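You operate a simulated robot arm through the tools that you are given. There is no shell and no other tool. Be economical: measure what you need, move in short steps, check, and stop when the job is done.

You run a simulated two-armed robot. Do the job below in one go: nothing can be reset, and whatever is moved stays where it is left.

JOB
Set the dial regulator to 300 kPa, coming up from nought.
Fine: work in the white bay and hold it still while you turn; then stand it in the white dish.

The check looks at the end state, three seconds after you hand in, the way a careful person would. Anything else that was tipped, shoved, dropped, spilled or broken makes it a failure.

ROBOT AND FRAMES
Two 7-joint arms with two-finger parallel grippers on one trunk, on a base that drives. Base frame: it is fixed to the floor where the robot stands at the start and does not move with it; the origin is under the middle of the robot, x ahead of it, y to its left, z up. Readings come in m, degrees, newtons and seconds.
The left shoulder is at the start at [0.07, 0.163, 1.195], the right one opposite. With the tool pointing down near the work surface each hand reaches from about 0.38 to 0.88 m from the robot's upright axis, wherever it stands, measured 20 degrees to its own side. Places, roughly: white bay [0.5, 0.4, 0.8]; white dish [0.5, 0.9, 0.9]; yellow regulator knob [0.5, 0, 1]. Payload 3.43 kg a hand.
Tool frame (each hand has its own): the origin (TCP) lies between the finger pads and is the grasp point; the fingertips stand 0.034 m ahead of it; z points along the fingers, y is the line along which they close. Largest opening 0.128 m; finger width 0.024, thickness 0.012; the body of the gripper, 0.048 by 0.13 m, starts 0.096 m behind the TCP.
Orientation is that of the tool frame in the base frame, as a unit quaternion [w, x, y, z]. With the fingers straight down and closing along the base's y, the tool's x points along the base's -x, its y along +y and its z along -z.

CONTROLS
- The arms move only by the tool send_rows. It takes "left_moves", "right_moves" or both (then of equal length, played together; a hand with none holds still); each is a list of rows, each a list of 7 numbers: the closure in counts, from 0 (fully open) to 255 (shut), then the shift along the tool's x, y, z in m, then the turn, a rotation vector about the tool's x, y, z in degrees. In form: [[claw, dx, dy, dz, wx, wy, wz], ...]. A call has 1 to 10 rows; each row is the pose to reach, as a shift and turn from the pose commanded when the call began, along the tool's axes at that moment. Each row takes 0.2 s and may step no farther than 0.05 m and 8.6 degrees from the row before; otherwise, or with a gripper value out of range, the whole call is refused. Where a pose cannot be reached the arm comes as near as it can. A force on the tool above 40 N (or 10 N above the force at the start of the call, whichever is more), or a blocked arm, ends the call early, and 0.2 s more pass. The fingers move at their own pace (about 0.153 m/s each) and stop on an object; they squeeze with about 23 N. The grip force told is the motor's: it shows also when the fingers shut on nothing. Time passes only in rows, and 0.2 s behind the last, so rows that repeat a pose let the fingers close. The reply holds the time, the measured pose of the TCP, the force on the tool along the base axes, the opening and the grip force, in the units named above and with some noise, with the torque about the TCP (base axes, N m) and any sound that the robot's microphone picked up, and new pictures: "pictures" is both (left out), scene, wrist or none (wrist: the cameras of the hands that moved).
- Cameras (640 x 400 px; columns grow to the right, rows downward): "scene" is now at [0.131, 0.0337, 1.4194]; the picture's right is [0.39, -0.92, 0.00], its down [-0.55, -0.23, -0.80] and it looks along [0.74, 0.32, -0.60] (base axes); focal length 214 px, centre (320, 200). "left" rides on the left gripper at [0.076, 0.011, -0.16] in its tool frame; the picture's right is [-0.15, 0.99, 0.00], its down [-0.88, -0.13, -0.46] and it looks along [-0.45, -0.07, 0.89] (tool axes); focal length 234 px, centre (320, 200). "right" rides on the right gripper at [0.076, -0.011, -0.16] in its tool frame; the picture's right is [0.15, 0.99, 0.00], its down [-0.88, 0.13, -0.46] and it looks along [-0.45, 0.07, 0.89] (tool axes); focal length 234 px, centre (320, 200). There is no depth. A picture from a camera that has moved, and an enlarged one, comes with that camera's place and axes in the base frame and with its lens.
- lift_body(by): slides the trunk up (or, below 0, down) by that many m; the arms and the scene camera ride with it, the base frame stays. It gives what a move gives, with no picture.
- base_move(legs): drives the robot by 1 to 6 legs, each [ahead, left, turn to the left] in m, m and degrees, along the robot's own axes; the way and the turn of a leg run together, so that a leg with both is an arc; at most 1.5 m and 180 degrees a leg. The arms and the cameras ride along, it lands a little off, and it stops where it bumps. It gives what a move gives, and a new picture of the scene camera.
- turn_head(pan, tilt): turns the head with the scene camera to pan (to the left, within 86 degrees either way) and tilt (down, from -29 to 69), counted from straight ahead of the robot. It gives what a move gives, and a new picture of the scene camera.
- close_up(camera, box): a new picture of the part [left, top, right, bottom] of that camera's present view, enlarged. It takes no simulated time.
- finish_job(): hands the job in; it is judged then, once.

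Work in short steps. Places have to be worked out from the pictures, the camera data and where the tool is seen: move nearer, look again, correct. Check each grasp and each placing, and mend what went wrong. You have 120 turns and 260 pictures in all, those below and enlarged ones among them. Open the grippers and draw the arms clear of the work before you hand the job in, unless the task says otherwise; then end with one line.

The tools are called after "Call:" as name(argument=value, ...) on one line, values as JSON. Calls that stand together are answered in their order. send_rows: Moves the arms, as the interface text tells. Its arguments: {"type":"object","properties":{"left_moves":{"type":"array"},"right_moves":{"type":"array"},"pictures":{"type":"string","enum":["both","scene","wrist","none"]}},"required":[]} The other tools are called the same way: lift_body (by) slides the trunk up or down; base_move (legs) drives the base; turn_head (pan, tilt) turns the head that bears the scene camera; close_up (camera, box) takes an enlarged picture of a part of a camera's view; finish_job () hands the job in.

At the start:

```text
time: 0.0
left_position: [0.341, 0.3942, 1.2949]
left_orientation: [0.0, 0.001, 1.0, 0.0]
left_ft_force: [-0.5, 0.2, -0.4]
left_torque: [0.01, -0.01, 0.01]
left_finger_gap: 0.128
left_grip_force: 0.2
right_position: [0.3591, -0.0072, 1.3456]
right_orientation: [0.0, 0.0, 1.0, 0.0]
right_ft_force: [0.0, 0.7, 0.5]
right_torque: [-0.03, 0.02, -0.02]
right_finger_gap: 0.1278
right_grip_force: 0.1
trunk travel left (down, up): [-0.675, 0.265]
robot x, y, heading: [-0.0014, -0.0013, 0.2]
head pan, tilt: [23.2, 36.6]
```

scene: 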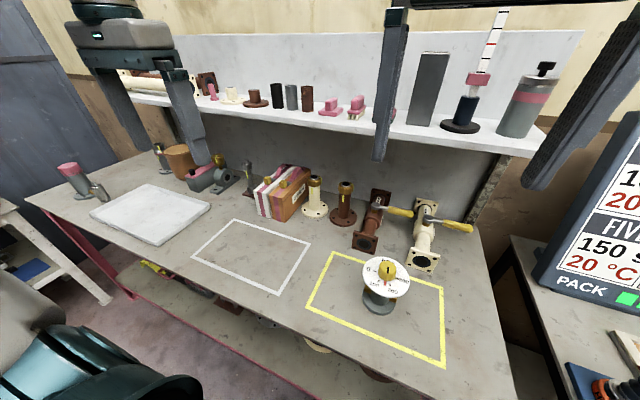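
right: 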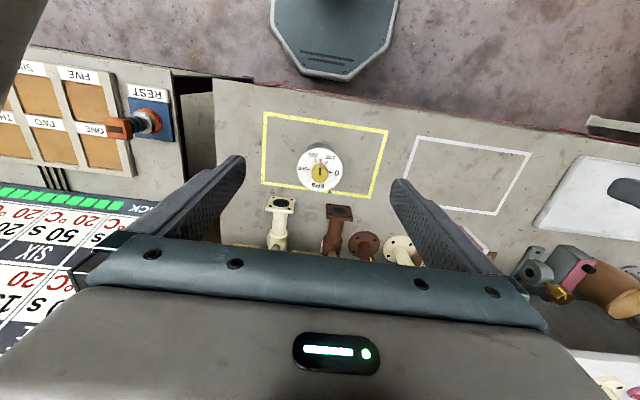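
left: 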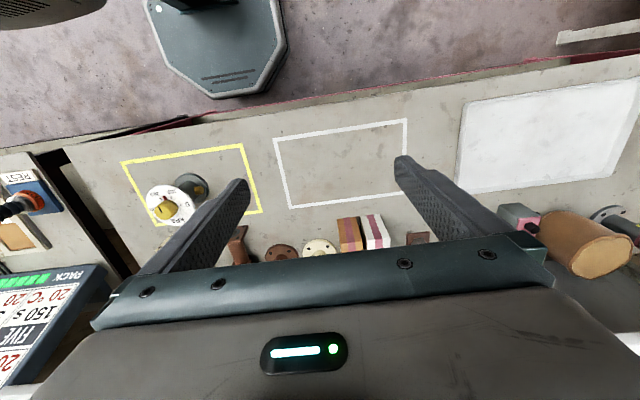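

The regulator stands in the yellow bay, with a dial on top and a yellow knob. I'll look closer at it before moving.

Call:
close_up(camera="scene", box=[340, 240, 430, 330])

Call:
close_up(camera="right", box=[285, 130, 355, 200])

Call:
close_up(camera="left", box=[130, 150, 230, 240])

```text
4.44 times, centred on (385, 285) of scene
camera zoom: at [0.131, 0.0337, 1.4194], right [0.39, -0.92, 0.0], down [-0.55, -0.23, -0.8], along [0.74, 0.32, -0.6], focal length 953 px, centre (31, -178)
```

zoom: 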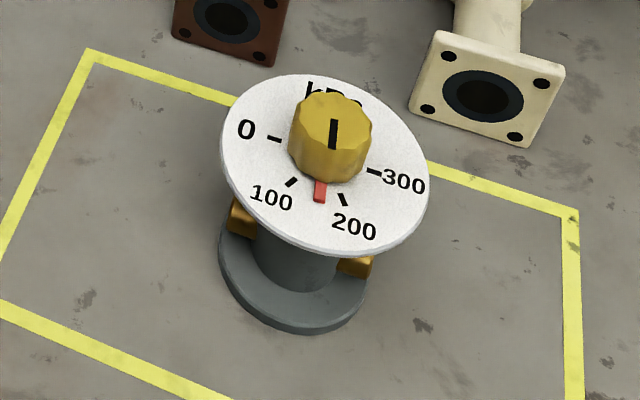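

```text
5.71 times, centred on (320, 165) of right
camera zoom: at [0.2855, -0.0184, 1.5049], right [-0.15, 0.99, 0.0], down [0.88, 0.13, 0.46], along [0.45, 0.07, -0.89], focal length 1338 px, centre (320, 400)
```

zoom: 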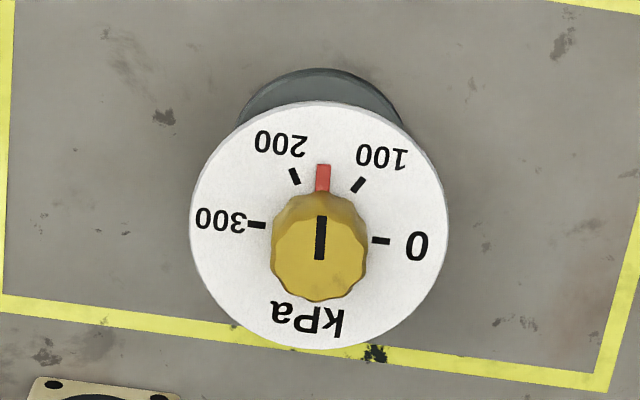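

```text
4.44 times, centred on (180, 195) of left
camera zoom: at [0.2649, 0.4059, 1.4554], right [0.15, 0.99, 0.0], down [0.88, -0.13, 0.46], along [0.45, -0.07, -0.89], focal length 1041 px, centre (942, 222)
```

zoom: 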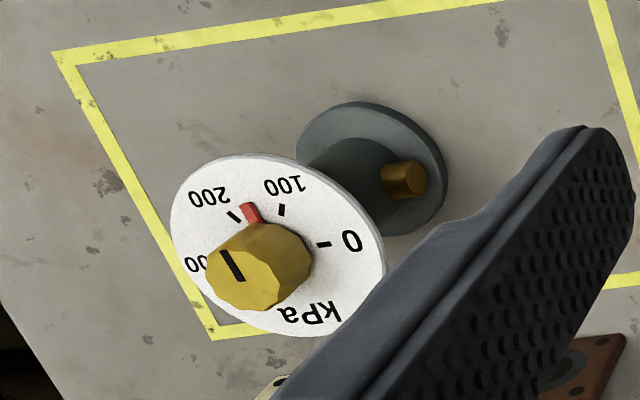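

Triangulating the two views puts the knob top at about [0.473, 0.011, 0.99]. The dial is about 0.108 m across and the knob about 0.039 m. The pressure reads about 150, and it rises counter-clockwise seen from above. I'll turn the left hand to point along -y (fingers horizontal, camera up) so it can grip the stem and see it from the side. The right hand will move aside a little.

Call:
send_rows(left_moves=[[0, 0, 0, 0, 4.9, 4.9, -4.9], [0, 0, 0.01, 0, 9.8, 9.8, -9.8], [0, 0, 0.02, 0, 14.7, 14.7, -14.7], [0, 0, 0.03, 0, 19.6, 19.6, -19.6], [0, 0, 0.04, 0, 24.5, 24.5, -24.5], [0, 0, 0.04, 0, 29.4, 29.4, -29.4], [0, 0, 0.04, 0, 34.64, 34.64, -34.64]], right_moves=[[0, 0, -0.03, 0, 0, 0, 0], [0, 0, -0.06, 0, 0, 0, 0], [0, 0, -0.09, 0, 0, 0, 0], [0, 0, -0.12, 0, 0, 0, 0], [0, 0, -0.15, 0, 0, 0, 0], [0, 0, -0.18, 0, 0, 0, 0], [0, 0, -0.2, 0, 0, 0, 0]], pictures="none")

```text
refused: row 7 steps farther than a row can; nothing moved
```

The last step was slightly too large, so I'll even the steps out.

Call:
send_rows(left_moves=[[0, 0, 0, 0, 4.9, 4.9, -4.9], [0, 0, 0.01, 0, 9.8, 9.8, -9.8], [0, 0, 0.02, 0, 14.7, 14.7, -14.7], [0, 0, 0.03, 0, 19.6, 19.6, -19.6], [0, 0, 0.04, 0, 24.5, 24.5, -24.5], [0, 0, 0.04, 0, 29.4, 29.4, -29.4], [0, 0, 0.04, 0, 34.3, 34.3, -34.3]], right_moves=[[0, 0, -0.03, 0, 0, 0, 0], [0, 0, -0.06, 0, 0, 0, 0], [0, 0, -0.09, 0, 0, 0, 0], [0, 0, -0.12, 0, 0, 0, 0], [0, 0, -0.15, 0, 0, 0, 0], [0, 0, -0.18, 0, 0, 0, 0], [0, 0, -0.2, 0, 0, 0, 0]], pictures="none")

Call:
send_rows(left_moves=[[0, 0, 0, 0, 4.9, 4.9, -4.9], [0, 0, 0, 0, 9.8, 9.8, -9.8], [0, 0, 0, 0, 14.7, 14.7, -14.7], [0, 0, 0, 0, 19.6, 19.6, -19.6], [0, 0, 0, 0, 24.5, 24.5, -24.5], [0, 0, 0, 0, 29.4, 29.4, -29.4], [0, 0, 0, 0, 34.3, 34.3, -34.3], [0, 0, 0, 0, 35, 35, -35]], pictures="both")

```text
time: 1.6
left_position: [0.3405, 0.4367, 1.2953]
left_orientation: [-0.286, -0.286, 0.869, -0.286]
left_ft_force: [-1.1, 0.3, 1.2]
left_torque: [-0.04, 0.01, -0.01]
left_finger_gap: 0.1282
left_grip_force: 0.2
right_position: [0.3596, -0.208, 1.3455]
right_orientation: [0.0, 0.0, 1.0, 0.0]
right_ft_force: [0.0, -0.1, 0.2]
right_torque: [-0.03, 0.03, 0.03]
right_finger_gap: 0.1279
right_grip_force: 0.2
trunk travel left (down, up): [-0.675, 0.265]
robot x, y, heading: [0.001, -0.0036, 0.2]
head pan, tilt: [23.2, 36.6]
```

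```text
time: 3.4
left_position: [0.341, 0.4353, 1.2968]
left_orientation: [0.501, 0.499, -0.5, 0.5]
left_ft_force: [-0.2, -0.2, 0.2]
left_torque: [0.03, 0.01, 0.04]
left_finger_gap: 0.128
left_grip_force: 0.1
right_position: [0.3606, -0.209, 1.3457]
right_orientation: [-0.001, 0.0, 1.0, 0.0]
right_ft_force: [0.6, -0.3, -0.4]
right_torque: [-0.02, 0.0, 0.01]
right_finger_gap: 0.1279
right_grip_force: 0.0
trunk travel left (down, up): [-0.675, 0.265]
robot x, y, heading: [-0.003, 0.0005, -0.1]
head pan, tilt: [23.2, 36.6]
camera scene: at [0.1312, 0.0334, 1.4194], right [0.39, -0.92, 0.0], down [-0.55, -0.23, -0.8], along [0.74, 0.32, -0.6], focal length 214 px, centre (320, 200)
camera left: at [0.3298, 0.5941, 1.3717], right [-0.99, 0.0, -0.15], down [0.13, 0.45, -0.88], along [0.07, -0.89, -0.45], focal length 234 px, centre (320, 200)
```

scene: 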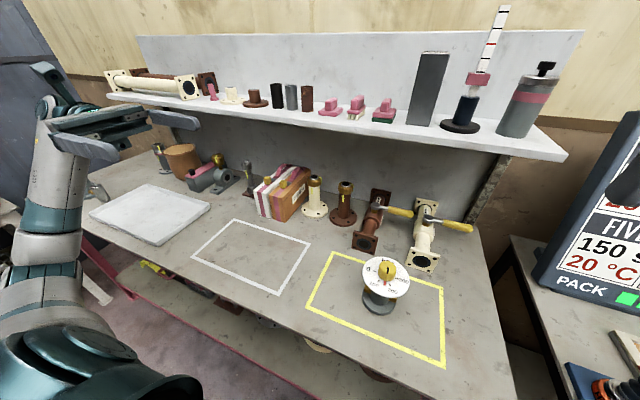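
left: 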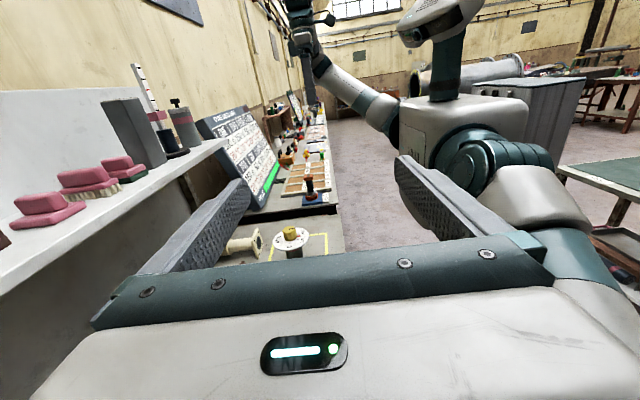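

The orientation is as planned. I'll bring the left hand down beside the regulator, about 0.25 m to its left, so I can see it from the side.

Call:
send_rows(left_moves=[[0, -0.035, -0.013, 0.017, 0, 0, 0], [0, -0.07, -0.026, 0.034, 0, 0, 0], [0, -0.105, -0.039, 0.051, 0, 0, 0], [0, -0.14, -0.052, 0.068, 0, 0, 0], [0, -0.175, -0.065, 0.085, 0, 0, 0], [0, -0.21, -0.078, 0.102, 0, 0, 0], [0, -0.245, -0.091, 0.119, 0, 0, 0], [0, -0.28, -0.104, 0.136, 0, 0, 0], [0, -0.315, -0.117, 0.153, 0, 0, 0], [0, -0.347, -0.129, 0.17, 0, 0, 0]], pictures="both")

Call:
close_up(camera="left", box=[240, 100, 400, 240])

```text
time: 5.6
left_position: [0.4663, 0.263, 0.955]
left_orientation: [-0.495, -0.5, 0.504, -0.502]
left_ft_force: [0.9, -0.3, 0.1]
left_torque: [0.01, 0.0, 0.02]
left_finger_gap: 0.1281
left_grip_force: 0.0
right_position: [0.3566, -0.2104, 1.3464]
right_orientation: [0.001, 0.0, 1.0, 0.001]
right_ft_force: [-0.2, 1.0, -0.4]
right_torque: [0.04, -0.07, 0.02]
right_finger_gap: 0.1278
right_grip_force: 0.1
trunk travel left (down, up): [-0.675, 0.265]
robot x, y, heading: [-0.0016, -0.0041, 0.1]
head pan, tilt: [23.2, 36.6]
camera scene: at [0.1261, 0.0317, 1.4212], right [0.4, -0.92, 0.0], down [-0.54, -0.23, -0.81], along [0.74, 0.32, -0.59], focal length 214 px, centre (320, 200)
camera left: at [0.4542, 0.4237, 1.0312], right [-0.99, 0.0, -0.16], down [0.14, 0.46, -0.88], along [0.07, -0.89, -0.46], focal length 234 px, centre (320, 200)
```

scene: 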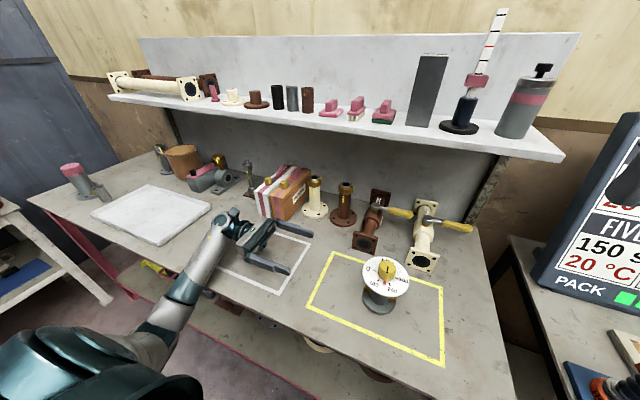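
left: 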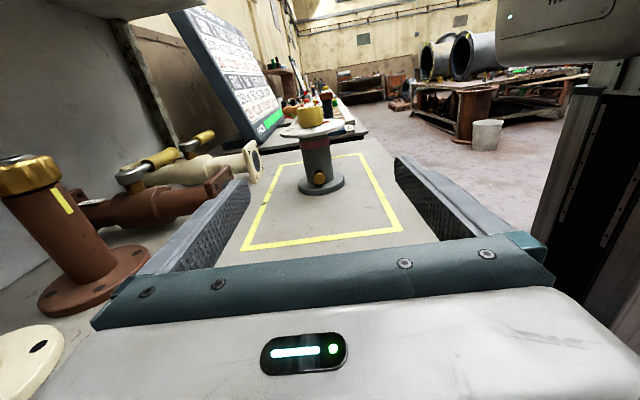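

```text
2.86 times, centred on (320, 170) of left
camera zoom: at [0.4542, 0.4237, 1.0312], right [-0.99, 0.0, -0.16], down [0.14, 0.46, -0.88], along [0.07, -0.89, -0.46], focal length 669 px, centre (320, 286)
```

zoom: 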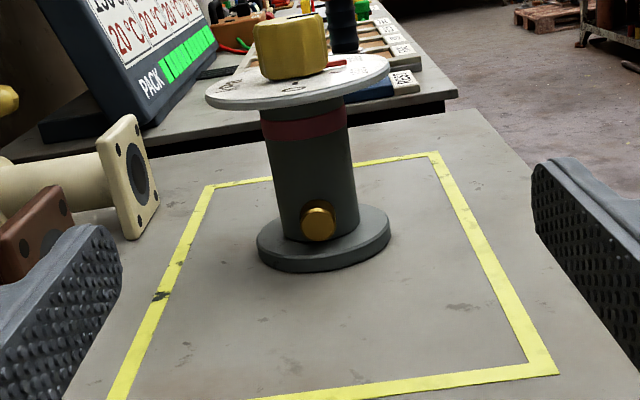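

Seen from the side, the stem is about 0.05 m across with its axis near x=0.477. There is a stud low down and clear grey stem from z≈0.89 to 0.93. I'll lower to z≈0.908, align x, and slide the open fingers most of the way in.

Call:
send_rows(left_moves=[[0, -0.024, -0.006, 0.02, 0, 0, 0], [0, -0.047, -0.011, 0.05, 0, 0, 0], [0, -0.047, -0.011, 0.09, 0, 0, 0], [0, -0.047, -0.011, 0.13, 0, 0, 0], [0, -0.047, -0.011, 0.16, 0, 0, 0], [0, -0.047, -0.011, 0.18, 0, 0, 0]], pictures="both")

Call:
close_up(camera="scene", box=[300, 220, 440, 330])

```text
time: 7.2
left_position: [0.4688, 0.1857, 0.9356]
left_orientation: [0.433, 0.517, -0.502, 0.542]
left_ft_force: [-0.4, 0.1, -0.1]
left_torque: [-0.05, 0.0, -0.04]
left_finger_gap: 0.1279
left_grip_force: 0.0
right_position: [0.3609, -0.1447, 1.3456]
right_orientation: [0.007, -0.051, 0.999, 0.006]
right_ft_force: [-0.1, -0.3, 1.2]
right_torque: [0.09, 0.05, 0.0]
right_finger_gap: 0.1278
right_grip_force: 0.0
trunk travel left (down, up): [-0.675, 0.265]
robot x, y, heading: [0.0013, 0.0426, 5.7]
head pan, tilt: [23.2, 36.6]
stopped in row 6 (left hand): the arm was blocked; the commanded pose is now the measured one
camera scene: at [0.107, 0.0721, 1.4206], right [0.48, -0.87, -0.01], down [-0.51, -0.28, -0.81], along [0.71, 0.4, -0.58], focal length 214 px, centre (320, 200)
camera left: at [0.4312, 0.3387, 1.0168], right [-0.96, -0.11, -0.24], down [0.15, 0.51, -0.85], along [0.22, -0.85, -0.47], focal length 234 px, centre (320, 200)
```

scene: 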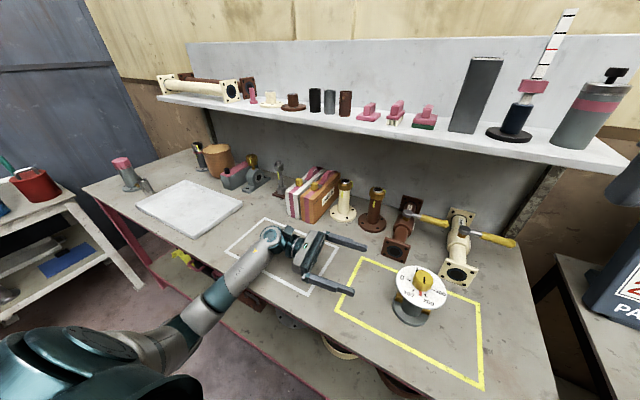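
left: 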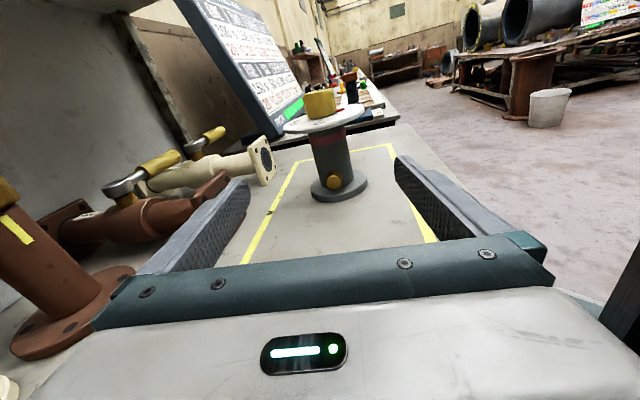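

```text
3.64 times, centred on (370, 275) of scene
camera zoom: at [0.107, 0.0721, 1.4206], right [0.48, -0.87, -0.01], down [-0.51, -0.28, -0.81], along [0.71, 0.4, -0.58], focal length 780 px, centre (138, -73)
```

zoom: 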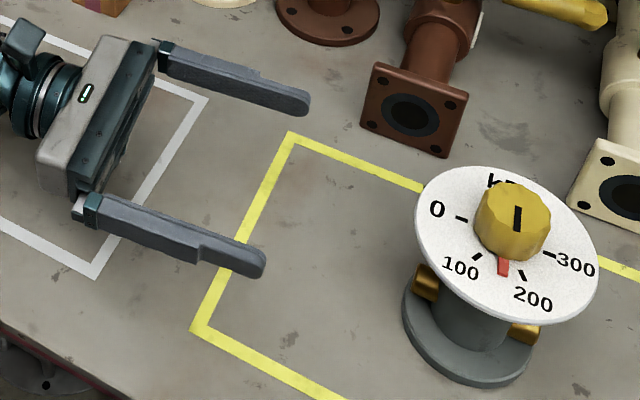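

The left arm was blocked and the base swung by 5.7°: the low elbow has most likely met the table edge. I'll back the hand out and up, then raise the trunk so the forearm comes in from above.

Call:
send_rows(left_moves=[[0, 0.02, 0, -0.02, 0, 0, 0], [0, 0.05, 0, -0.05, 0, 0, 0], [0, 0.08, 0, -0.08, 0, 0, 0], [0, 0.11, 0, -0.1, 0, 0, 0]], pictures="none")

Call:
lift_body(by=0.22)

Call:
turn_head(pan=15, tilt=55)

```text
time: 8.2
left_position: [0.4661, 0.2907, 1.035]
left_orientation: [0.448, 0.52, -0.489, 0.538]
left_ft_force: [0.4, 1.0, 0.1]
left_torque: [-0.03, 0.02, -0.02]
left_finger_gap: 0.1277
left_grip_force: 0.1
right_position: [0.3811, -0.1271, 1.3437]
right_orientation: [-0.001, -0.048, 0.999, -0.002]
right_ft_force: [-0.1, 0.0, 0.3]
right_torque: [-0.05, 0.04, 0.0]
right_finger_gap: 0.128
right_grip_force: 0.1
trunk travel left (down, up): [-0.675, 0.265]
robot x, y, heading: [0.0021, 0.0468, 5.4]
head pan, tilt: [23.2, 36.6]
```

```text
time: 10.5
left_position: [0.4645, 0.2888, 1.2556]
left_orientation: [0.448, 0.519, -0.491, 0.538]
left_ft_force: [-0.3, 0.0, -0.2]
left_torque: [0.01, -0.01, 0.0]
left_finger_gap: 0.1282
left_grip_force: 0.0
right_position: [0.3794, -0.1285, 1.5651]
right_orientation: [0.0, -0.049, 0.999, 0.0]
right_ft_force: [0.3, -0.2, 0.2]
right_torque: [0.0, 0.0, -0.02]
right_finger_gap: 0.1279
right_grip_force: 0.1
trunk travel left (down, up): [-0.895, 0.045]
robot x, y, heading: [0.001, 0.0422, 5.7]
head pan, tilt: [23.2, 36.6]
```

```text
time: 11.3
left_position: [0.4642, 0.29, 1.2556]
left_orientation: [0.447, 0.52, -0.491, 0.538]
left_ft_force: [0.1, -0.7, 0.0]
left_torque: [-0.01, 0.02, -0.01]
left_finger_gap: 0.1279
left_grip_force: 0.1
right_position: [0.3783, -0.1293, 1.5654]
right_orientation: [0.001, -0.049, 0.999, 0.0]
right_ft_force: [0.2, -0.2, 0.1]
right_torque: [-0.01, -0.02, 0.01]
right_finger_gap: 0.1279
right_grip_force: 0.0
trunk travel left (down, up): [-0.895, 0.045]
robot x, y, heading: [0.0, 0.0425, 5.4]
head pan, tilt: [15.0, 55.0]
camera scene: at [0.1176, 0.0728, 1.6136], right [0.35, -0.94, 0.0], down [-0.77, -0.29, -0.57], along [0.54, 0.2, -0.82], focal length 214 px, centre (320, 200)
```

scene: 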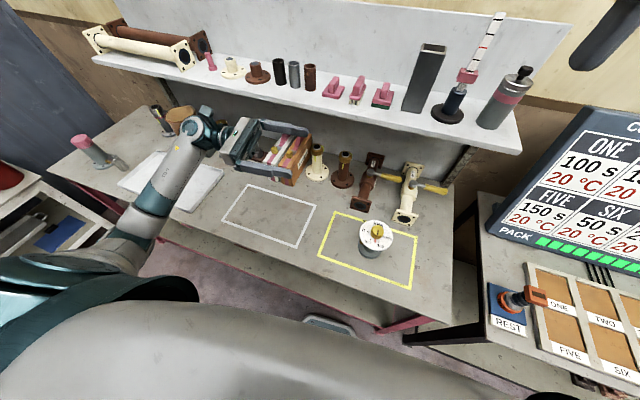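

The trunk is up. I'll square the base again, returning to y≈0 with heading 0 and backing off a little, and then re-approach from above.

Call:
base_move(legs=[[-0.06, -0.04, -5.5]])

```text
time: 12.4
left_position: [0.4349, 0.2067, 1.2522]
left_orientation: [0.475, 0.496, -0.512, 0.516]
left_ft_force: [0.0, 0.6, -1.1]
left_torque: [-0.05, -0.04, -0.01]
left_finger_gap: 0.1279
left_grip_force: 0.1
right_position: [0.3099, -0.1981, 1.5639]
right_orientation: [-0.004, -0.001, 1.0, -0.001]
right_ft_force: [0.6, 0.9, 0.1]
right_torque: [-0.06, 0.09, -0.01]
right_finger_gap: 0.1281
right_grip_force: 0.0
trunk travel left (down, up): [-0.895, 0.045]
robot x, y, heading: [-0.0593, -0.0003, 0.0]
head pan, tilt: [15.0, 55.0]
camera scene: at [0.0699, 0.0264, 1.6127], right [0.26, -0.97, 0.0], down [-0.79, -0.22, -0.57], along [0.55, 0.15, -0.82], focal length 214 px, centre (320, 200)
```

scene: 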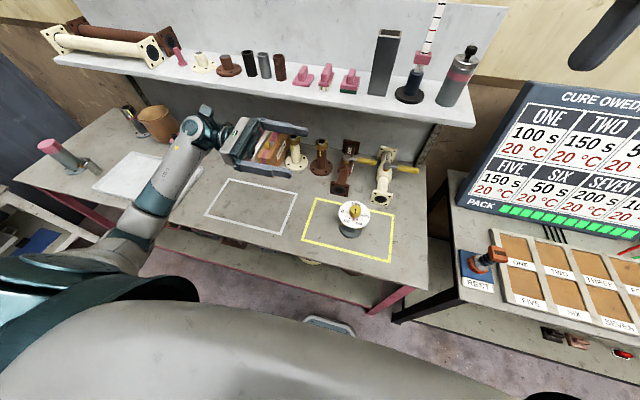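

Now I'll lower the left hand beside the regulator again, levelling the small tilt on the way.

Call:
send_rows(left_moves=[[0, -0.04, -0.006, -0.02, -0.5, 0.3, -1], [0, -0.08, -0.012, -0.043, -1, 0.6, -2], [0, -0.12, -0.018, -0.043, -1.4, 1, -3.3], [0, -0.16, -0.024, -0.043, -1.4, 1, -3.3], [0, -0.2, -0.03, -0.043, -1.4, 1, -3.3], [0, -0.24, -0.036, -0.043, -1.4, 1, -3.3], [0, -0.29, -0.04, -0.043, -1.4, 1, -3.3]], pictures="both")

```text
refused: row 7 steps farther than a row can; nothing moved
```

I'll split the last step.

Call:
send_rows(left_moves=[[0, -0.04, -0.006, -0.02, -0.5, 0.3, -1], [0, -0.08, -0.012, -0.043, -1, 0.6, -2], [0, -0.12, -0.018, -0.043, -1.4, 1, -3.3], [0, -0.16, -0.024, -0.043, -1.4, 1, -3.3], [0, -0.2, -0.03, -0.043, -1.4, 1, -3.3], [0, -0.24, -0.036, -0.043, -1.4, 1, -3.3], [0, -0.28, -0.04, -0.043, -1.4, 1, -3.3], [0, -0.3, -0.04, -0.043, -1.4, 1, -3.3]], pictures="both")

```text
time: 14.2
left_position: [0.4861, 0.2533, 0.9582]
left_orientation: [-0.497, -0.5, 0.503, -0.5]
left_ft_force: [-0.2, -0.1, -0.7]
left_torque: [-0.03, 0.0, -0.02]
left_finger_gap: 0.1278
left_grip_force: 0.0
right_position: [0.3052, -0.2051, 1.5651]
right_orientation: [-0.001, -0.001, 1.0, 0.0]
right_ft_force: [0.5, 0.6, 0.5]
right_torque: [-0.01, 0.0, 0.02]
right_finger_gap: 0.1281
right_grip_force: 0.0
trunk travel left (down, up): [-0.895, 0.045]
robot x, y, heading: [-0.06, 0.0006, -0.1]
head pan, tilt: [15.0, 55.0]
camera scene: at [0.0633, 0.0206, 1.6135], right [0.26, -0.97, 0.0], down [-0.79, -0.21, -0.57], along [0.55, 0.15, -0.82], focal length 214 px, centre (320, 200)
camera left: at [0.4749, 0.4141, 1.0344], right [-0.99, 0.0, -0.15], down [0.13, 0.46, -0.88], along [0.07, -0.89, -0.45], focal length 234 px, centre (320, 200)
```

scene: 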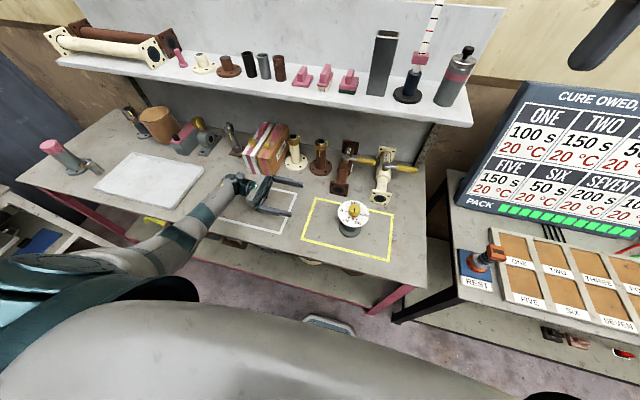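
left: 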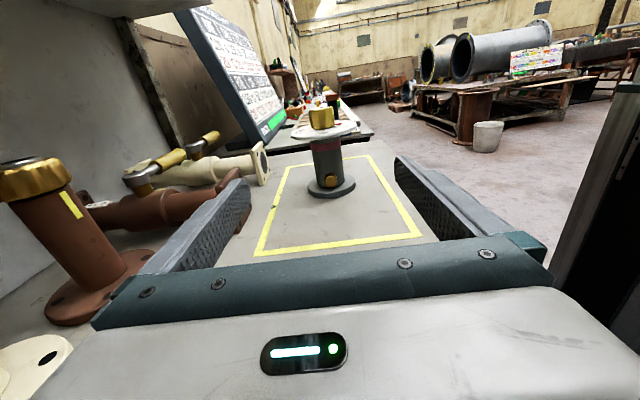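

The hand is level at [0.486, 0.253, 0.958]. I'll lower to z≈0.908 and shift x by -0.007, then advance in smaller steps.

Call:
send_rows(left_moves=[[0, -0.025, 0.004, 0, 0, 0, 0], [0, -0.05, 0.007, 0, 0, 0, 0], [0, -0.05, 0.007, 0.03, 0, 0, 0], [0, -0.05, 0.007, 0.06, 0, 0, 0], [0, -0.05, 0.007, 0.09, 0, 0, 0], [0, -0.05, 0.007, 0.12, 0, 0, 0], [0, -0.05, 0.007, 0.15, 0, 0, 0]], pictures="both")

```text
time: 15.8
left_position: [0.4791, 0.1012, 0.9077]
left_orientation: [-0.497, -0.501, 0.502, -0.5]
left_ft_force: [0.4, -0.7, -0.9]
left_torque: [0.0, -0.02, -0.02]
left_finger_gap: 0.1282
left_grip_force: 0.0
right_position: [0.3024, -0.2064, 1.5646]
right_orientation: [-0.001, -0.001, 1.0, 0.0]
right_ft_force: [-0.4, 0.1, 0.5]
right_torque: [0.02, -0.04, 0.0]
right_finger_gap: 0.128
right_grip_force: 0.0
trunk travel left (down, up): [-0.895, 0.045]
robot x, y, heading: [-0.057, 0.0036, 0.0]
head pan, tilt: [15.0, 55.0]
camera scene: at [0.0624, 0.0187, 1.6136], right [0.26, -0.97, 0.0], down [-0.79, -0.21, -0.57], along [0.55, 0.15, -0.82], focal length 214 px, centre (320, 200)
camera left: at [0.4683, 0.262, 0.985], right [-0.99, 0.0, -0.15], down [0.13, 0.46, -0.88], along [0.07, -0.89, -0.46], focal length 234 px, centre (320, 200)
```

scene: 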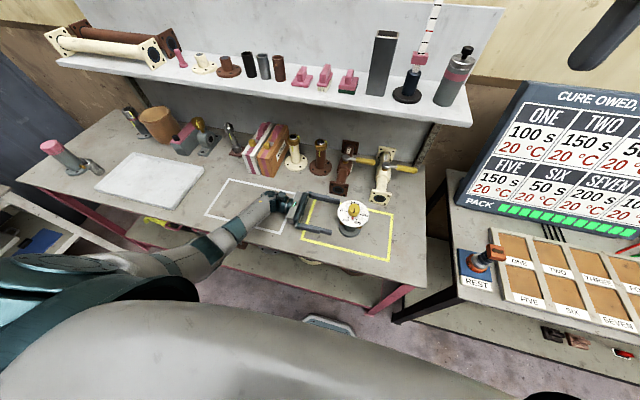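
left: 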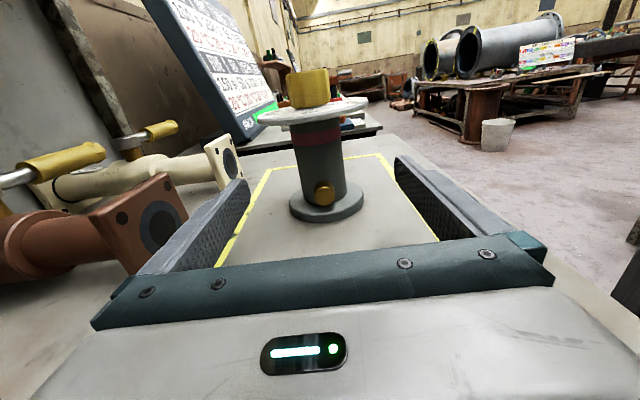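

No contact so far, and the stem is centred between the fingers (x≈0.478). I'll advance 0.09 m to the stem axis.

Call:
send_rows(left_moves=[[0, 0, 0, 0.03, 0, 0, 0], [0, 0, 0, 0.06, 0, 0, 0], [0, 0, 0, 0.09, 0, 0, 0]], pictures="both")

Call:
close_up(camera="scene", box=[270, 160, 420, 270])

```text
time: 16.6
left_position: [0.4792, 0.0132, 0.9082]
left_orientation: [-0.498, -0.5, 0.502, -0.5]
left_ft_force: [0.3, -0.9, 0.1]
left_torque: [-0.02, -0.01, 0.01]
left_finger_gap: 0.1281
left_grip_force: 0.1
right_position: [0.3042, -0.2061, 1.5646]
right_orientation: [0.0, -0.001, 1.0, 0.001]
right_ft_force: [0.1, -0.4, -0.6]
right_torque: [0.04, -0.01, -0.03]
right_finger_gap: 0.1277
right_grip_force: 0.1
trunk travel left (down, up): [-0.895, 0.045]
robot x, y, heading: [-0.0578, 0.0011, 0.3]
head pan, tilt: [15.0, 55.0]
camera scene: at [0.0626, 0.0193, 1.6135], right [0.26, -0.97, 0.0], down [-0.79, -0.21, -0.57], along [0.55, 0.15, -0.82], focal length 214 px, centre (320, 200)
camera left: at [0.4682, 0.1729, 0.9849], right [-0.99, 0.0, -0.15], down [0.13, 0.46, -0.88], along [0.07, -0.89, -0.46], focal length 234 px, centre (320, 200)
```

scene: 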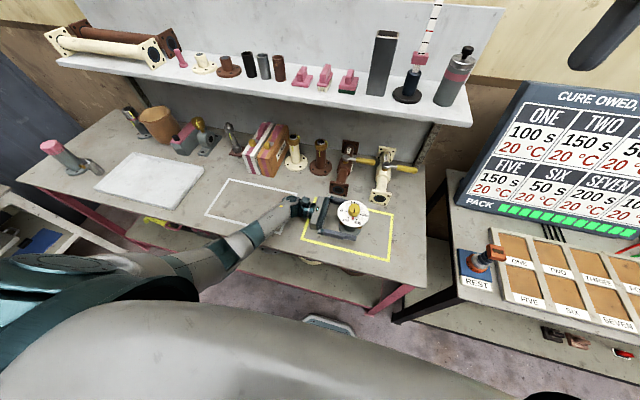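
left: 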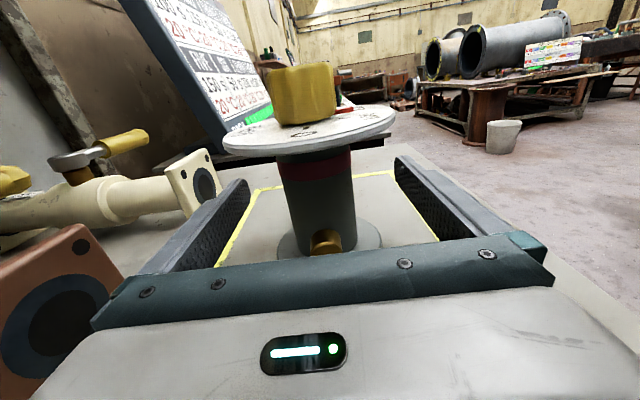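

```text
3.64 times, centred on (345, 215) of scene
camera zoom: at [0.0626, 0.0193, 1.6135], right [0.26, -0.97, 0.0], down [-0.79, -0.21, -0.57], along [0.55, 0.15, -0.82], focal length 780 px, centre (229, 146)
```

zoom: 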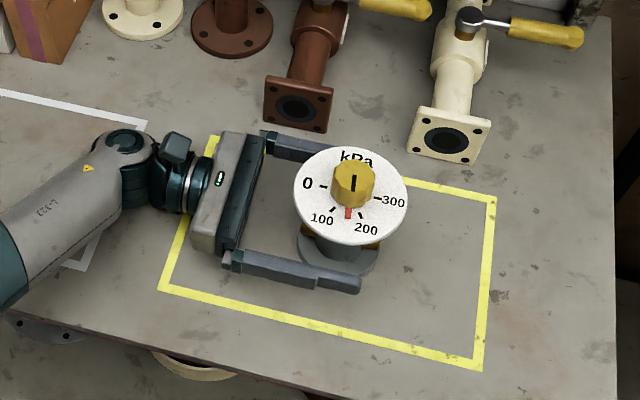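

The fingers straddle the stem well, so I'll close them on it.

Call:
send_rows(left_moves=[[120, 0, 0, 0, 0, 0, 0], [180, 0, 0, 0, 0, 0, 0], [255, 0, 0, 0, 0, 0, 0], [255, 0, 0, 0, 0, 0, 0]], pictures="wrist")

```text
time: 17.6
left_position: [0.4792, 0.014, 0.9086]
left_orientation: [-0.497, -0.5, 0.502, -0.5]
left_ft_force: [1.0, 0.7, 3.0]
left_torque: [0.07, 0.29, -0.06]
left_finger_gap: 0.0512
left_grip_force: 23.5
right_position: [0.304, -0.2058, 1.5644]
right_orientation: [-0.001, -0.001, 1.0, 0.0]
right_ft_force: [-0.7, -1.1, -0.3]
right_torque: [-0.03, 0.0, -0.01]
right_finger_gap: 0.1281
right_grip_force: 0.1
trunk travel left (down, up): [-0.895, 0.045]
robot x, y, heading: [-0.0551, 0.0024, 0.2]
head pan, tilt: [15.0, 55.0]
camera left: at [0.4681, 0.1734, 0.985], right [-0.99, 0.0, -0.15], down [0.13, 0.46, -0.88], along [0.07, -0.89, -0.45], focal length 234 px, centre (320, 200)
```

left: 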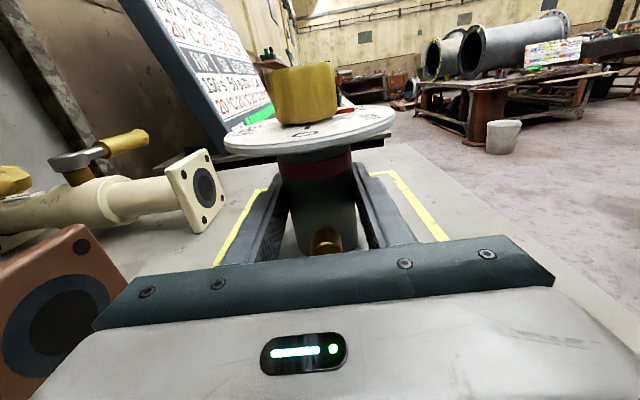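

The grip is firm (gap 0.051, 23 N). I'll lift straight up by 7 cm.

Call:
send_rows(left_moves=[[255, 0.02, 0, 0, 0, 0, 0], [255, 0.045, 0, 0, 0, 0, 0], [255, 0.07, 0, 0, 0, 0, 0]], pictures="both")

```text
time: 18.4
left_position: [0.4783, 0.0132, 0.9789]
left_orientation: [-0.498, -0.5, 0.503, -0.499]
left_ft_force: [0.7, -0.2, -5.2]
left_torque: [0.0, -0.1, -0.03]
left_finger_gap: 0.0515
left_grip_force: 22.9
right_position: [0.3042, -0.2057, 1.5633]
right_orientation: [0.0, -0.001, 1.0, 0.001]
right_ft_force: [1.0, 0.1, -0.1]
right_torque: [-0.01, 0.0, 0.0]
right_finger_gap: 0.1279
right_grip_force: 0.1
trunk travel left (down, up): [-0.895, 0.045]
robot x, y, heading: [-0.0554, 0.003, 0.1]
head pan, tilt: [15.0, 55.0]
camera scene: at [0.0629, 0.0198, 1.6135], right [0.26, -0.97, 0.0], down [-0.79, -0.21, -0.57], along [0.55, 0.15, -0.82], focal length 214 px, centre (320, 200)
camera left: at [0.4676, 0.1727, 1.0548], right [-0.99, 0.0, -0.15], down [0.13, 0.46, -0.88], along [0.07, -0.89, -0.46], focal length 234 px, centre (320, 200)
```

scene: 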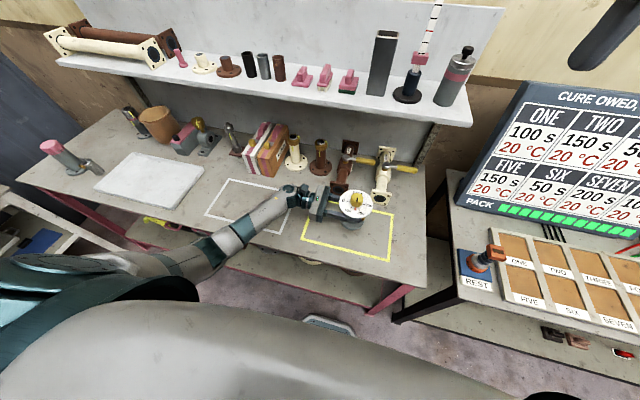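
left: 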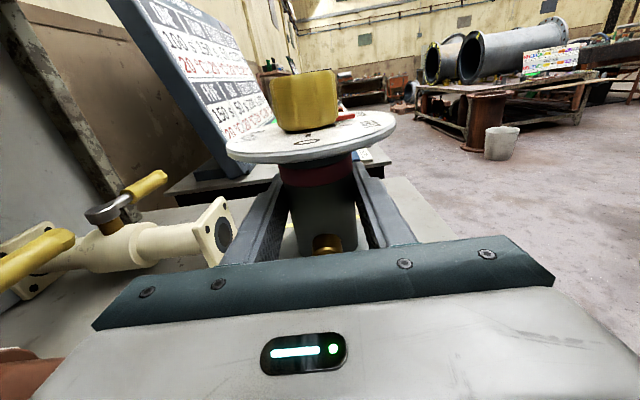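

The regulator is held and weighs about 0.5 kg. Before driving left I'll look left for obstacles.

Call:
turn_head(pan=75, tilt=40)

```text
time: 19.7
left_position: [0.4795, 0.0137, 0.9783]
left_orientation: [-0.497, -0.501, 0.502, -0.5]
left_ft_force: [-1.6, -0.9, -6.6]
left_torque: [0.02, 0.11, -0.02]
left_finger_gap: 0.0511
left_grip_force: 23.0
right_position: [0.303, -0.2059, 1.5642]
right_orientation: [-0.001, -0.001, 1.0, 0.0]
right_ft_force: [0.3, -0.7, 0.1]
right_torque: [-0.03, 0.01, 0.01]
right_finger_gap: 0.1281
right_grip_force: 0.0
trunk travel left (down, up): [-0.895, 0.045]
robot x, y, heading: [-0.0607, 0.0019, 0.2]
head pan, tilt: [75.0, 40.0]
camera scene: at [0.0154, 0.0832, 1.6342], right [0.97, -0.26, 0.0], down [-0.17, -0.62, -0.77], along [0.2, 0.74, -0.64], focal length 214 px, centre (320, 200)
```

scene: 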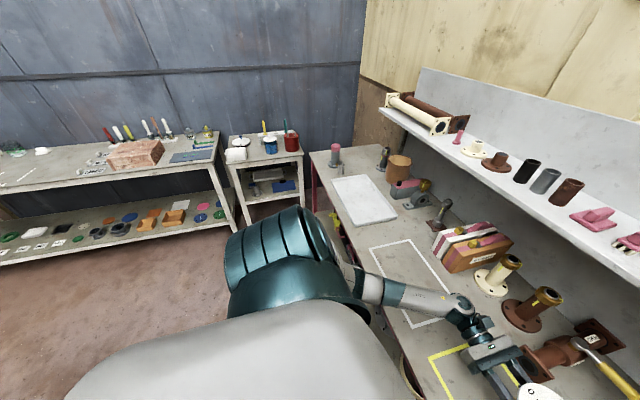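

There is ample room on the left. I'll drive 0.41 m left so the regulator hangs over the white bay.

Call:
base_move(legs=[[0, 0.41, 0]])

Call:
turn_head(pan=5, tilt=55)

Call:
close_up(camera="scene", box=[220, 130, 420, 270])

```text
time: 22.2
left_position: [0.4802, 0.4181, 0.9774]
left_orientation: [-0.498, -0.499, 0.504, -0.499]
left_ft_force: [1.8, -0.8, -5.8]
left_torque: [0.01, -0.09, -0.02]
left_finger_gap: 0.0511
left_grip_force: 23.1
right_position: [0.304, 0.1998, 1.5643]
right_orientation: [-0.002, 0.001, 1.0, 0.001]
right_ft_force: [0.2, -0.5, 0.1]
right_torque: [0.06, -0.01, -0.01]
right_finger_gap: 0.1277
right_grip_force: 0.1
trunk travel left (down, up): [-0.895, 0.045]
robot x, y, heading: [-0.0606, 0.4077, 0.1]
head pan, tilt: [75.0, 40.0]
camera scene: at [0.0159, 0.4897, 1.6343], right [0.97, -0.26, 0.0], down [-0.17, -0.62, -0.77], along [0.2, 0.74, -0.64], focal length 214 px, centre (320, 200)
```

scene: 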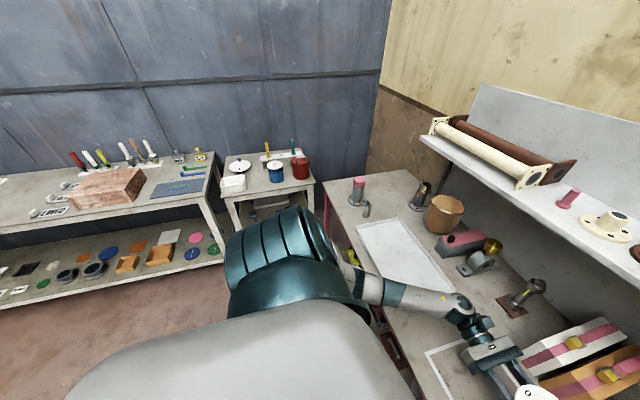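

```text
time: 23.6
left_position: [0.4804, 0.4207, 0.9779]
left_orientation: [-0.498, -0.499, 0.504, -0.499]
left_ft_force: [-1.4, 0.1, -4.7]
left_torque: [0.02, 0.07, -0.01]
left_finger_gap: 0.0511
left_grip_force: 23.2
right_position: [0.3041, 0.2013, 1.5645]
right_orientation: [-0.001, 0.001, 1.0, 0.0]
right_ft_force: [-0.4, 0.1, -0.3]
right_torque: [-0.03, -0.02, 0.02]
right_finger_gap: 0.1282
right_grip_force: 0.1
trunk travel left (down, up): [-0.895, 0.045]
robot x, y, heading: [-0.0597, 0.4095, 0.0]
head pan, tilt: [5.0, 55.0]
camera scene: at [0.0655, 0.4161, 1.6135], right [0.09, -1.0, 0.0], down [-0.82, -0.07, -0.57], along [0.57, 0.05, -0.82], focal length 214 px, centre (320, 200)
```

scene: 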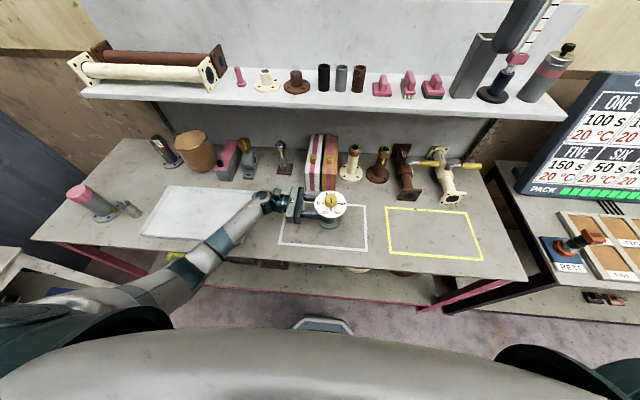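

```text
2.86 times, centred on (320, 200) of scene
camera zoom: at [0.0655, 0.4161, 1.6135], right [0.09, -1.0, 0.0], down [-0.82, -0.07, -0.57], along [0.57, 0.05, -0.82], focal length 613 px, centre (320, 200)
```

zoom: 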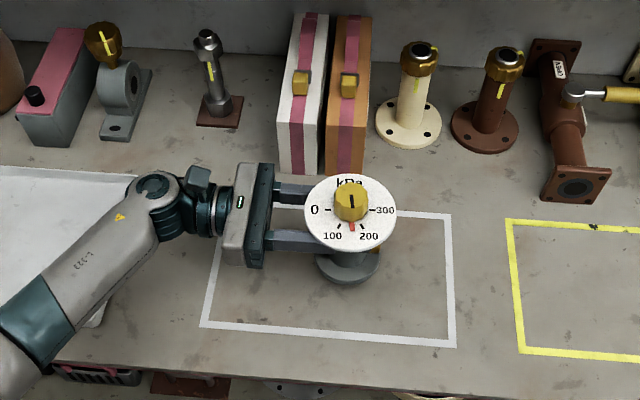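

The regulator is over the middle of the white bay (x 0.38–0.59, y 0.27–0.60). I'll lower it the same 7 cm back to the table.

Call:
send_rows(left_moves=[[255, -0.03, 0, 0, 0, 0, 0], [255, -0.055, 0, 0, 0, 0, 0], [255, -0.065, 0, 0, 0, 0, 0], [255, -0.069, 0, 0, 0, 0, 0], [255, -0.069, 0, 0, 0, 0, 0]], pictures="scene")

```text
time: 24.8
left_position: [0.4779, 0.4191, 0.9103]
left_orientation: [-0.499, -0.498, 0.504, -0.499]
left_ft_force: [1.7, -1.2, 21.7]
left_torque: [-0.19, 0.18, -0.09]
left_finger_gap: 0.0512
left_grip_force: 22.6
right_position: [0.3006, 0.2019, 1.5643]
right_orientation: [0.0, 0.001, 1.0, 0.0]
right_ft_force: [0.0, 0.4, -0.6]
right_torque: [-0.01, 0.02, 0.03]
right_finger_gap: 0.1279
right_grip_force: 0.1
trunk travel left (down, up): [-0.895, 0.045]
robot x, y, heading: [-0.0609, 0.4057, -0.2]
head pan, tilt: [5.0, 55.0]
camera scene: at [0.0627, 0.4151, 1.6137], right [0.08, -1.0, 0.0], down [-0.82, -0.07, -0.57], along [0.57, 0.05, -0.82], focal length 214 px, centre (320, 200)
```

scene: 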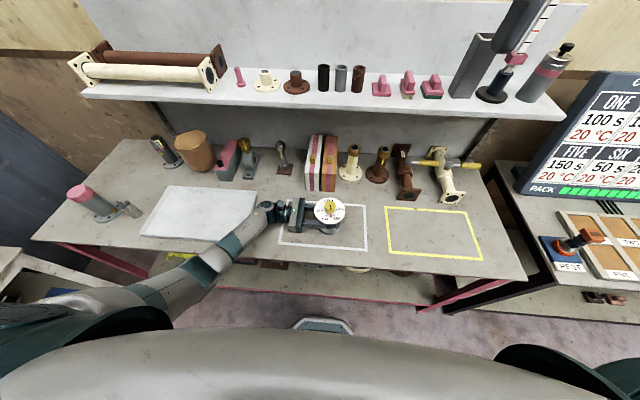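

The regulator stands in the bay, pressed lightly; I'll ease the left hand up 1.5 mm but keep holding. The knob should be at about [0.477, 0.417, 0.99]. I'll bring the right hand over it, with fingers partly closed.

Call:
send_rows(right_moves=[[110, -0.03, 0.036, 0, 0, 0, 0], [110, -0.06, 0.072, 0, 0, 0, 0], [110, -0.09, 0.108, 0, 0, 0, 0], [110, -0.12, 0.144, 0, 0, 0, 0], [110, -0.15, 0.18, 0.02, 0, 0, 0], [110, -0.17, 0.206, 0.05, 0, 0, 0], [110, -0.176, 0.215, 0.095, 0, 0, 0], [110, -0.176, 0.215, 0.14, 0, 0, 0], [110, -0.176, 0.215, 0.185, 0, 0, 0], [110, -0.176, 0.215, 0.23, 0, 0, 0]], left_moves=[[255, 0.0015, 0, 0, 0, 0, 0], [255, 0.0015, 0, 0, 0, 0, 0], [255, 0.0015, 0, 0, 0, 0, 0], [255, 0.0015, 0, 0, 0, 0, 0], [255, 0.0015, 0, 0, 0, 0, 0], [255, 0.0015, 0, 0, 0, 0, 0], [255, 0.0015, 0, 0, 0, 0, 0], [255, 0.0015, 0, 0, 0, 0, 0], [255, 0.0015, 0, 0, 0, 0, 0], [255, 0.0015, 0, 0, 0, 0, 0]], pictures="both")

```text
refused: row 5 steps farther than a row can; nothing moved
```

Row 5 stepped too far, so I'll separate the descent from the sideways move.

Call:
send_rows(right_moves=[[110, -0.03, 0.036, 0, 0, 0, 0], [110, -0.06, 0.072, 0, 0, 0, 0], [110, -0.09, 0.108, 0, 0, 0, 0], [110, -0.12, 0.144, 0, 0, 0, 0], [110, -0.15, 0.18, 0, 0, 0, 0], [110, -0.176, 0.215, 0, 0, 0, 0], [110, -0.176, 0.215, 0.045, 0, 0, 0], [110, -0.176, 0.215, 0.09, 0, 0, 0], [110, -0.176, 0.215, 0.135, 0, 0, 0], [110, -0.176, 0.215, 0.18, 0, 0, 0]], left_moves=[[255, 0.0015, 0, 0, 0, 0, 0], [255, 0.0015, 0, 0, 0, 0, 0], [255, 0.0015, 0, 0, 0, 0, 0], [255, 0.0015, 0, 0, 0, 0, 0], [255, 0.0015, 0, 0, 0, 0, 0], [255, 0.0015, 0, 0, 0, 0, 0], [255, 0.0015, 0, 0, 0, 0, 0], [255, 0.0015, 0, 0, 0, 0, 0], [255, 0.0015, 0, 0, 0, 0, 0], [255, 0.0015, 0, 0, 0, 0, 0]], pictures="both")

```text
time: 27.0
left_position: [0.4795, 0.4192, 0.9112]
left_orientation: [-0.499, -0.499, 0.504, -0.498]
left_ft_force: [-0.3, 0.3, -2.7]
left_torque: [-0.08, -0.05, 0.03]
left_finger_gap: 0.0509
left_grip_force: 22.6
right_position: [0.4799, 0.4142, 1.385]
right_orientation: [-0.001, 0.002, 1.0, 0.001]
right_ft_force: [-0.2, 0.2, 0.2]
right_torque: [0.01, -0.02, -0.02]
right_finger_gap: 0.0728
right_grip_force: 0.1
trunk travel left (down, up): [-0.895, 0.045]
robot x, y, heading: [-0.0559, 0.4119, -0.2]
head pan, tilt: [5.0, 55.0]
camera scene: at [0.066, 0.4149, 1.6135], right [0.08, -1.0, 0.0], down [-0.82, -0.07, -0.57], along [0.57, 0.05, -0.82], focal length 214 px, centre (320, 200)
camera right: at [0.4047, 0.4051, 1.5444], right [-0.14, 0.99, 0.0], down [0.88, 0.13, 0.45], along [0.45, 0.07, -0.89], focal length 234 px, centre (320, 200)
camera left: at [0.4693, 0.5794, 0.9873], right [-0.99, 0.0, -0.15], down [0.14, 0.46, -0.88], along [0.07, -0.89, -0.46], focal length 234 px, centre (320, 200)
```

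scene: 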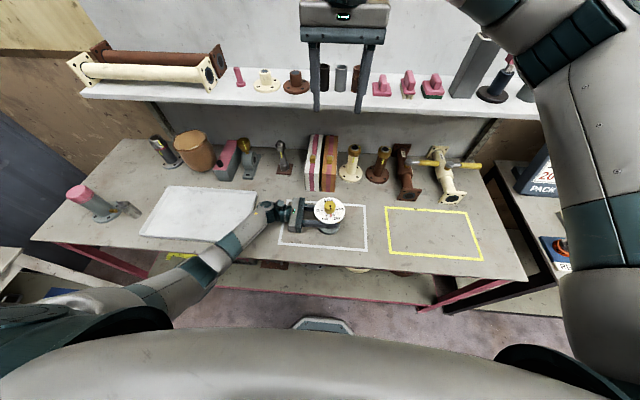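
right: 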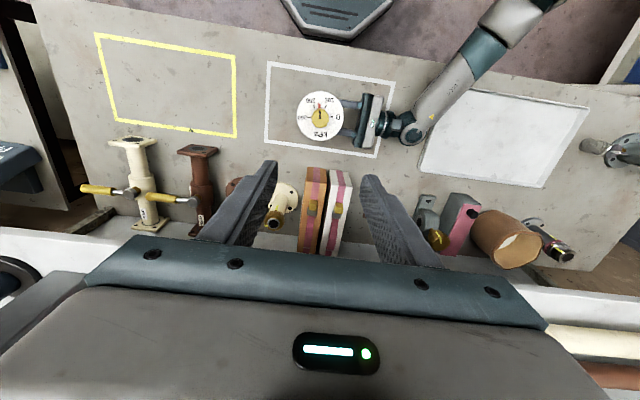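
left: 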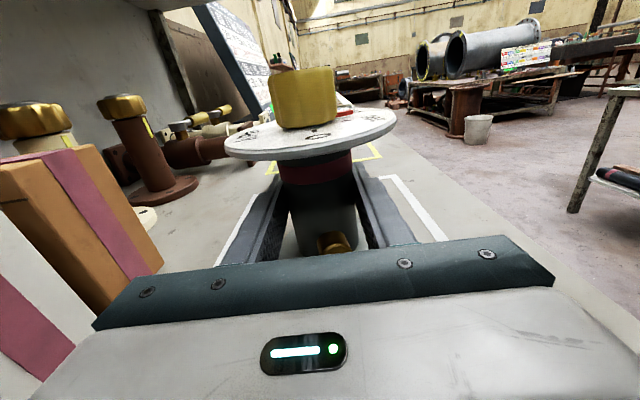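

The knob is at about [0.475, 0.417] from this view, nearly under the right TCP. I'll descend to z≈1.06 and check the alignment.

Call:
send_rows(right_moves=[[110, 0.003, 0.002, 0.047, 0, 0, 0], [110, 0.005, 0.003, 0.094, 0, 0, 0], [110, 0.005, 0.003, 0.141, 0, 0, 0], [110, 0.005, 0.003, 0.188, 0, 0, 0], [110, 0.005, 0.003, 0.235, 0, 0, 0], [110, 0.005, 0.003, 0.28, 0, 0, 0], [110, 0.005, 0.003, 0.31, 0, 0, 0], [110, 0.005, 0.003, 0.325, 0, 0, 0]], pictures="both")

Call:
close_up(camera="left", box=[200, 0, 440, 150])

Call:
close_up(camera="scene", box=[270, 140, 400, 250])

```text
time: 28.8
left_position: [0.4794, 0.4204, 0.911]
left_orientation: [-0.499, -0.499, 0.503, -0.499]
left_ft_force: [-0.7, 0.3, -4.9]
left_torque: [0.01, -0.01, -0.01]
left_finger_gap: 0.0506
left_grip_force: 22.9
right_position: [0.474, 0.4191, 1.0593]
right_orientation: [-0.002, 0.001, 1.0, 0.0]
right_ft_force: [-0.1, 0.1, 0.0]
right_torque: [0.04, 0.0, 0.01]
right_finger_gap: 0.0724
right_grip_force: 0.1
trunk travel left (down, up): [-0.895, 0.045]
robot x, y, heading: [-0.0601, 0.4085, -0.2]
head pan, tilt: [5.0, 55.0]
camera scene: at [0.0656, 0.4157, 1.6135], right [0.08, -1.0, 0.0], down [-0.82, -0.07, -0.57], along [0.57, 0.05, -0.82], focal length 214 px, centre (320, 200)
camera right: at [0.3993, 0.409, 1.2198], right [-0.15, 0.99, 0.0], down [0.88, 0.13, 0.45], along [0.45, 0.07, -0.89], focal length 234 px, centre (320, 200)
```

scene: 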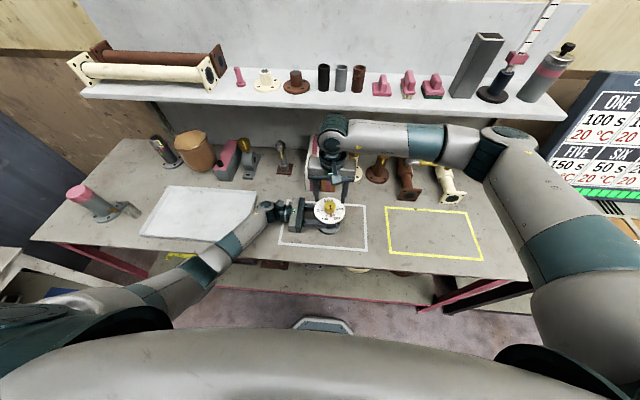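
right: 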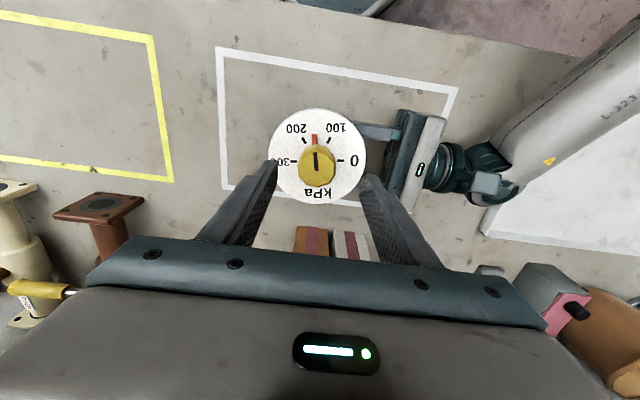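

```text
2.67 times, centred on (320, 75) of left
camera zoom: at [0.4691, 0.5796, 0.9874], right [-0.99, 0.0, -0.15], down [0.14, 0.46, -0.88], along [0.07, -0.89, -0.45], focal length 624 px, centre (320, 533)
```

zoom: 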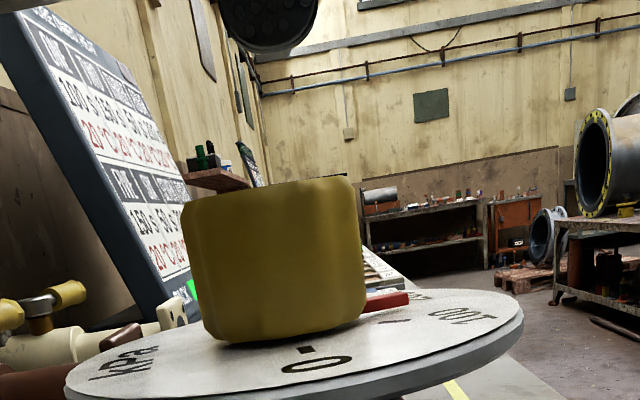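

```text
3.64 times, centred on (335, 195) of scene
camera zoom: at [0.0656, 0.4157, 1.6135], right [0.08, -1.0, 0.0], down [-0.82, -0.07, -0.57], along [0.57, 0.05, -0.82], focal length 780 px, centre (266, 218)
```

zoom: 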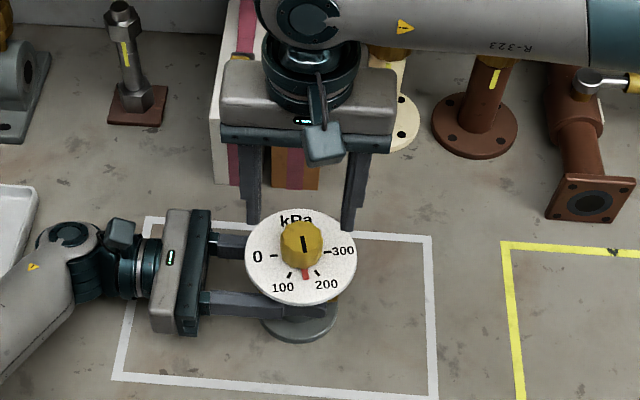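

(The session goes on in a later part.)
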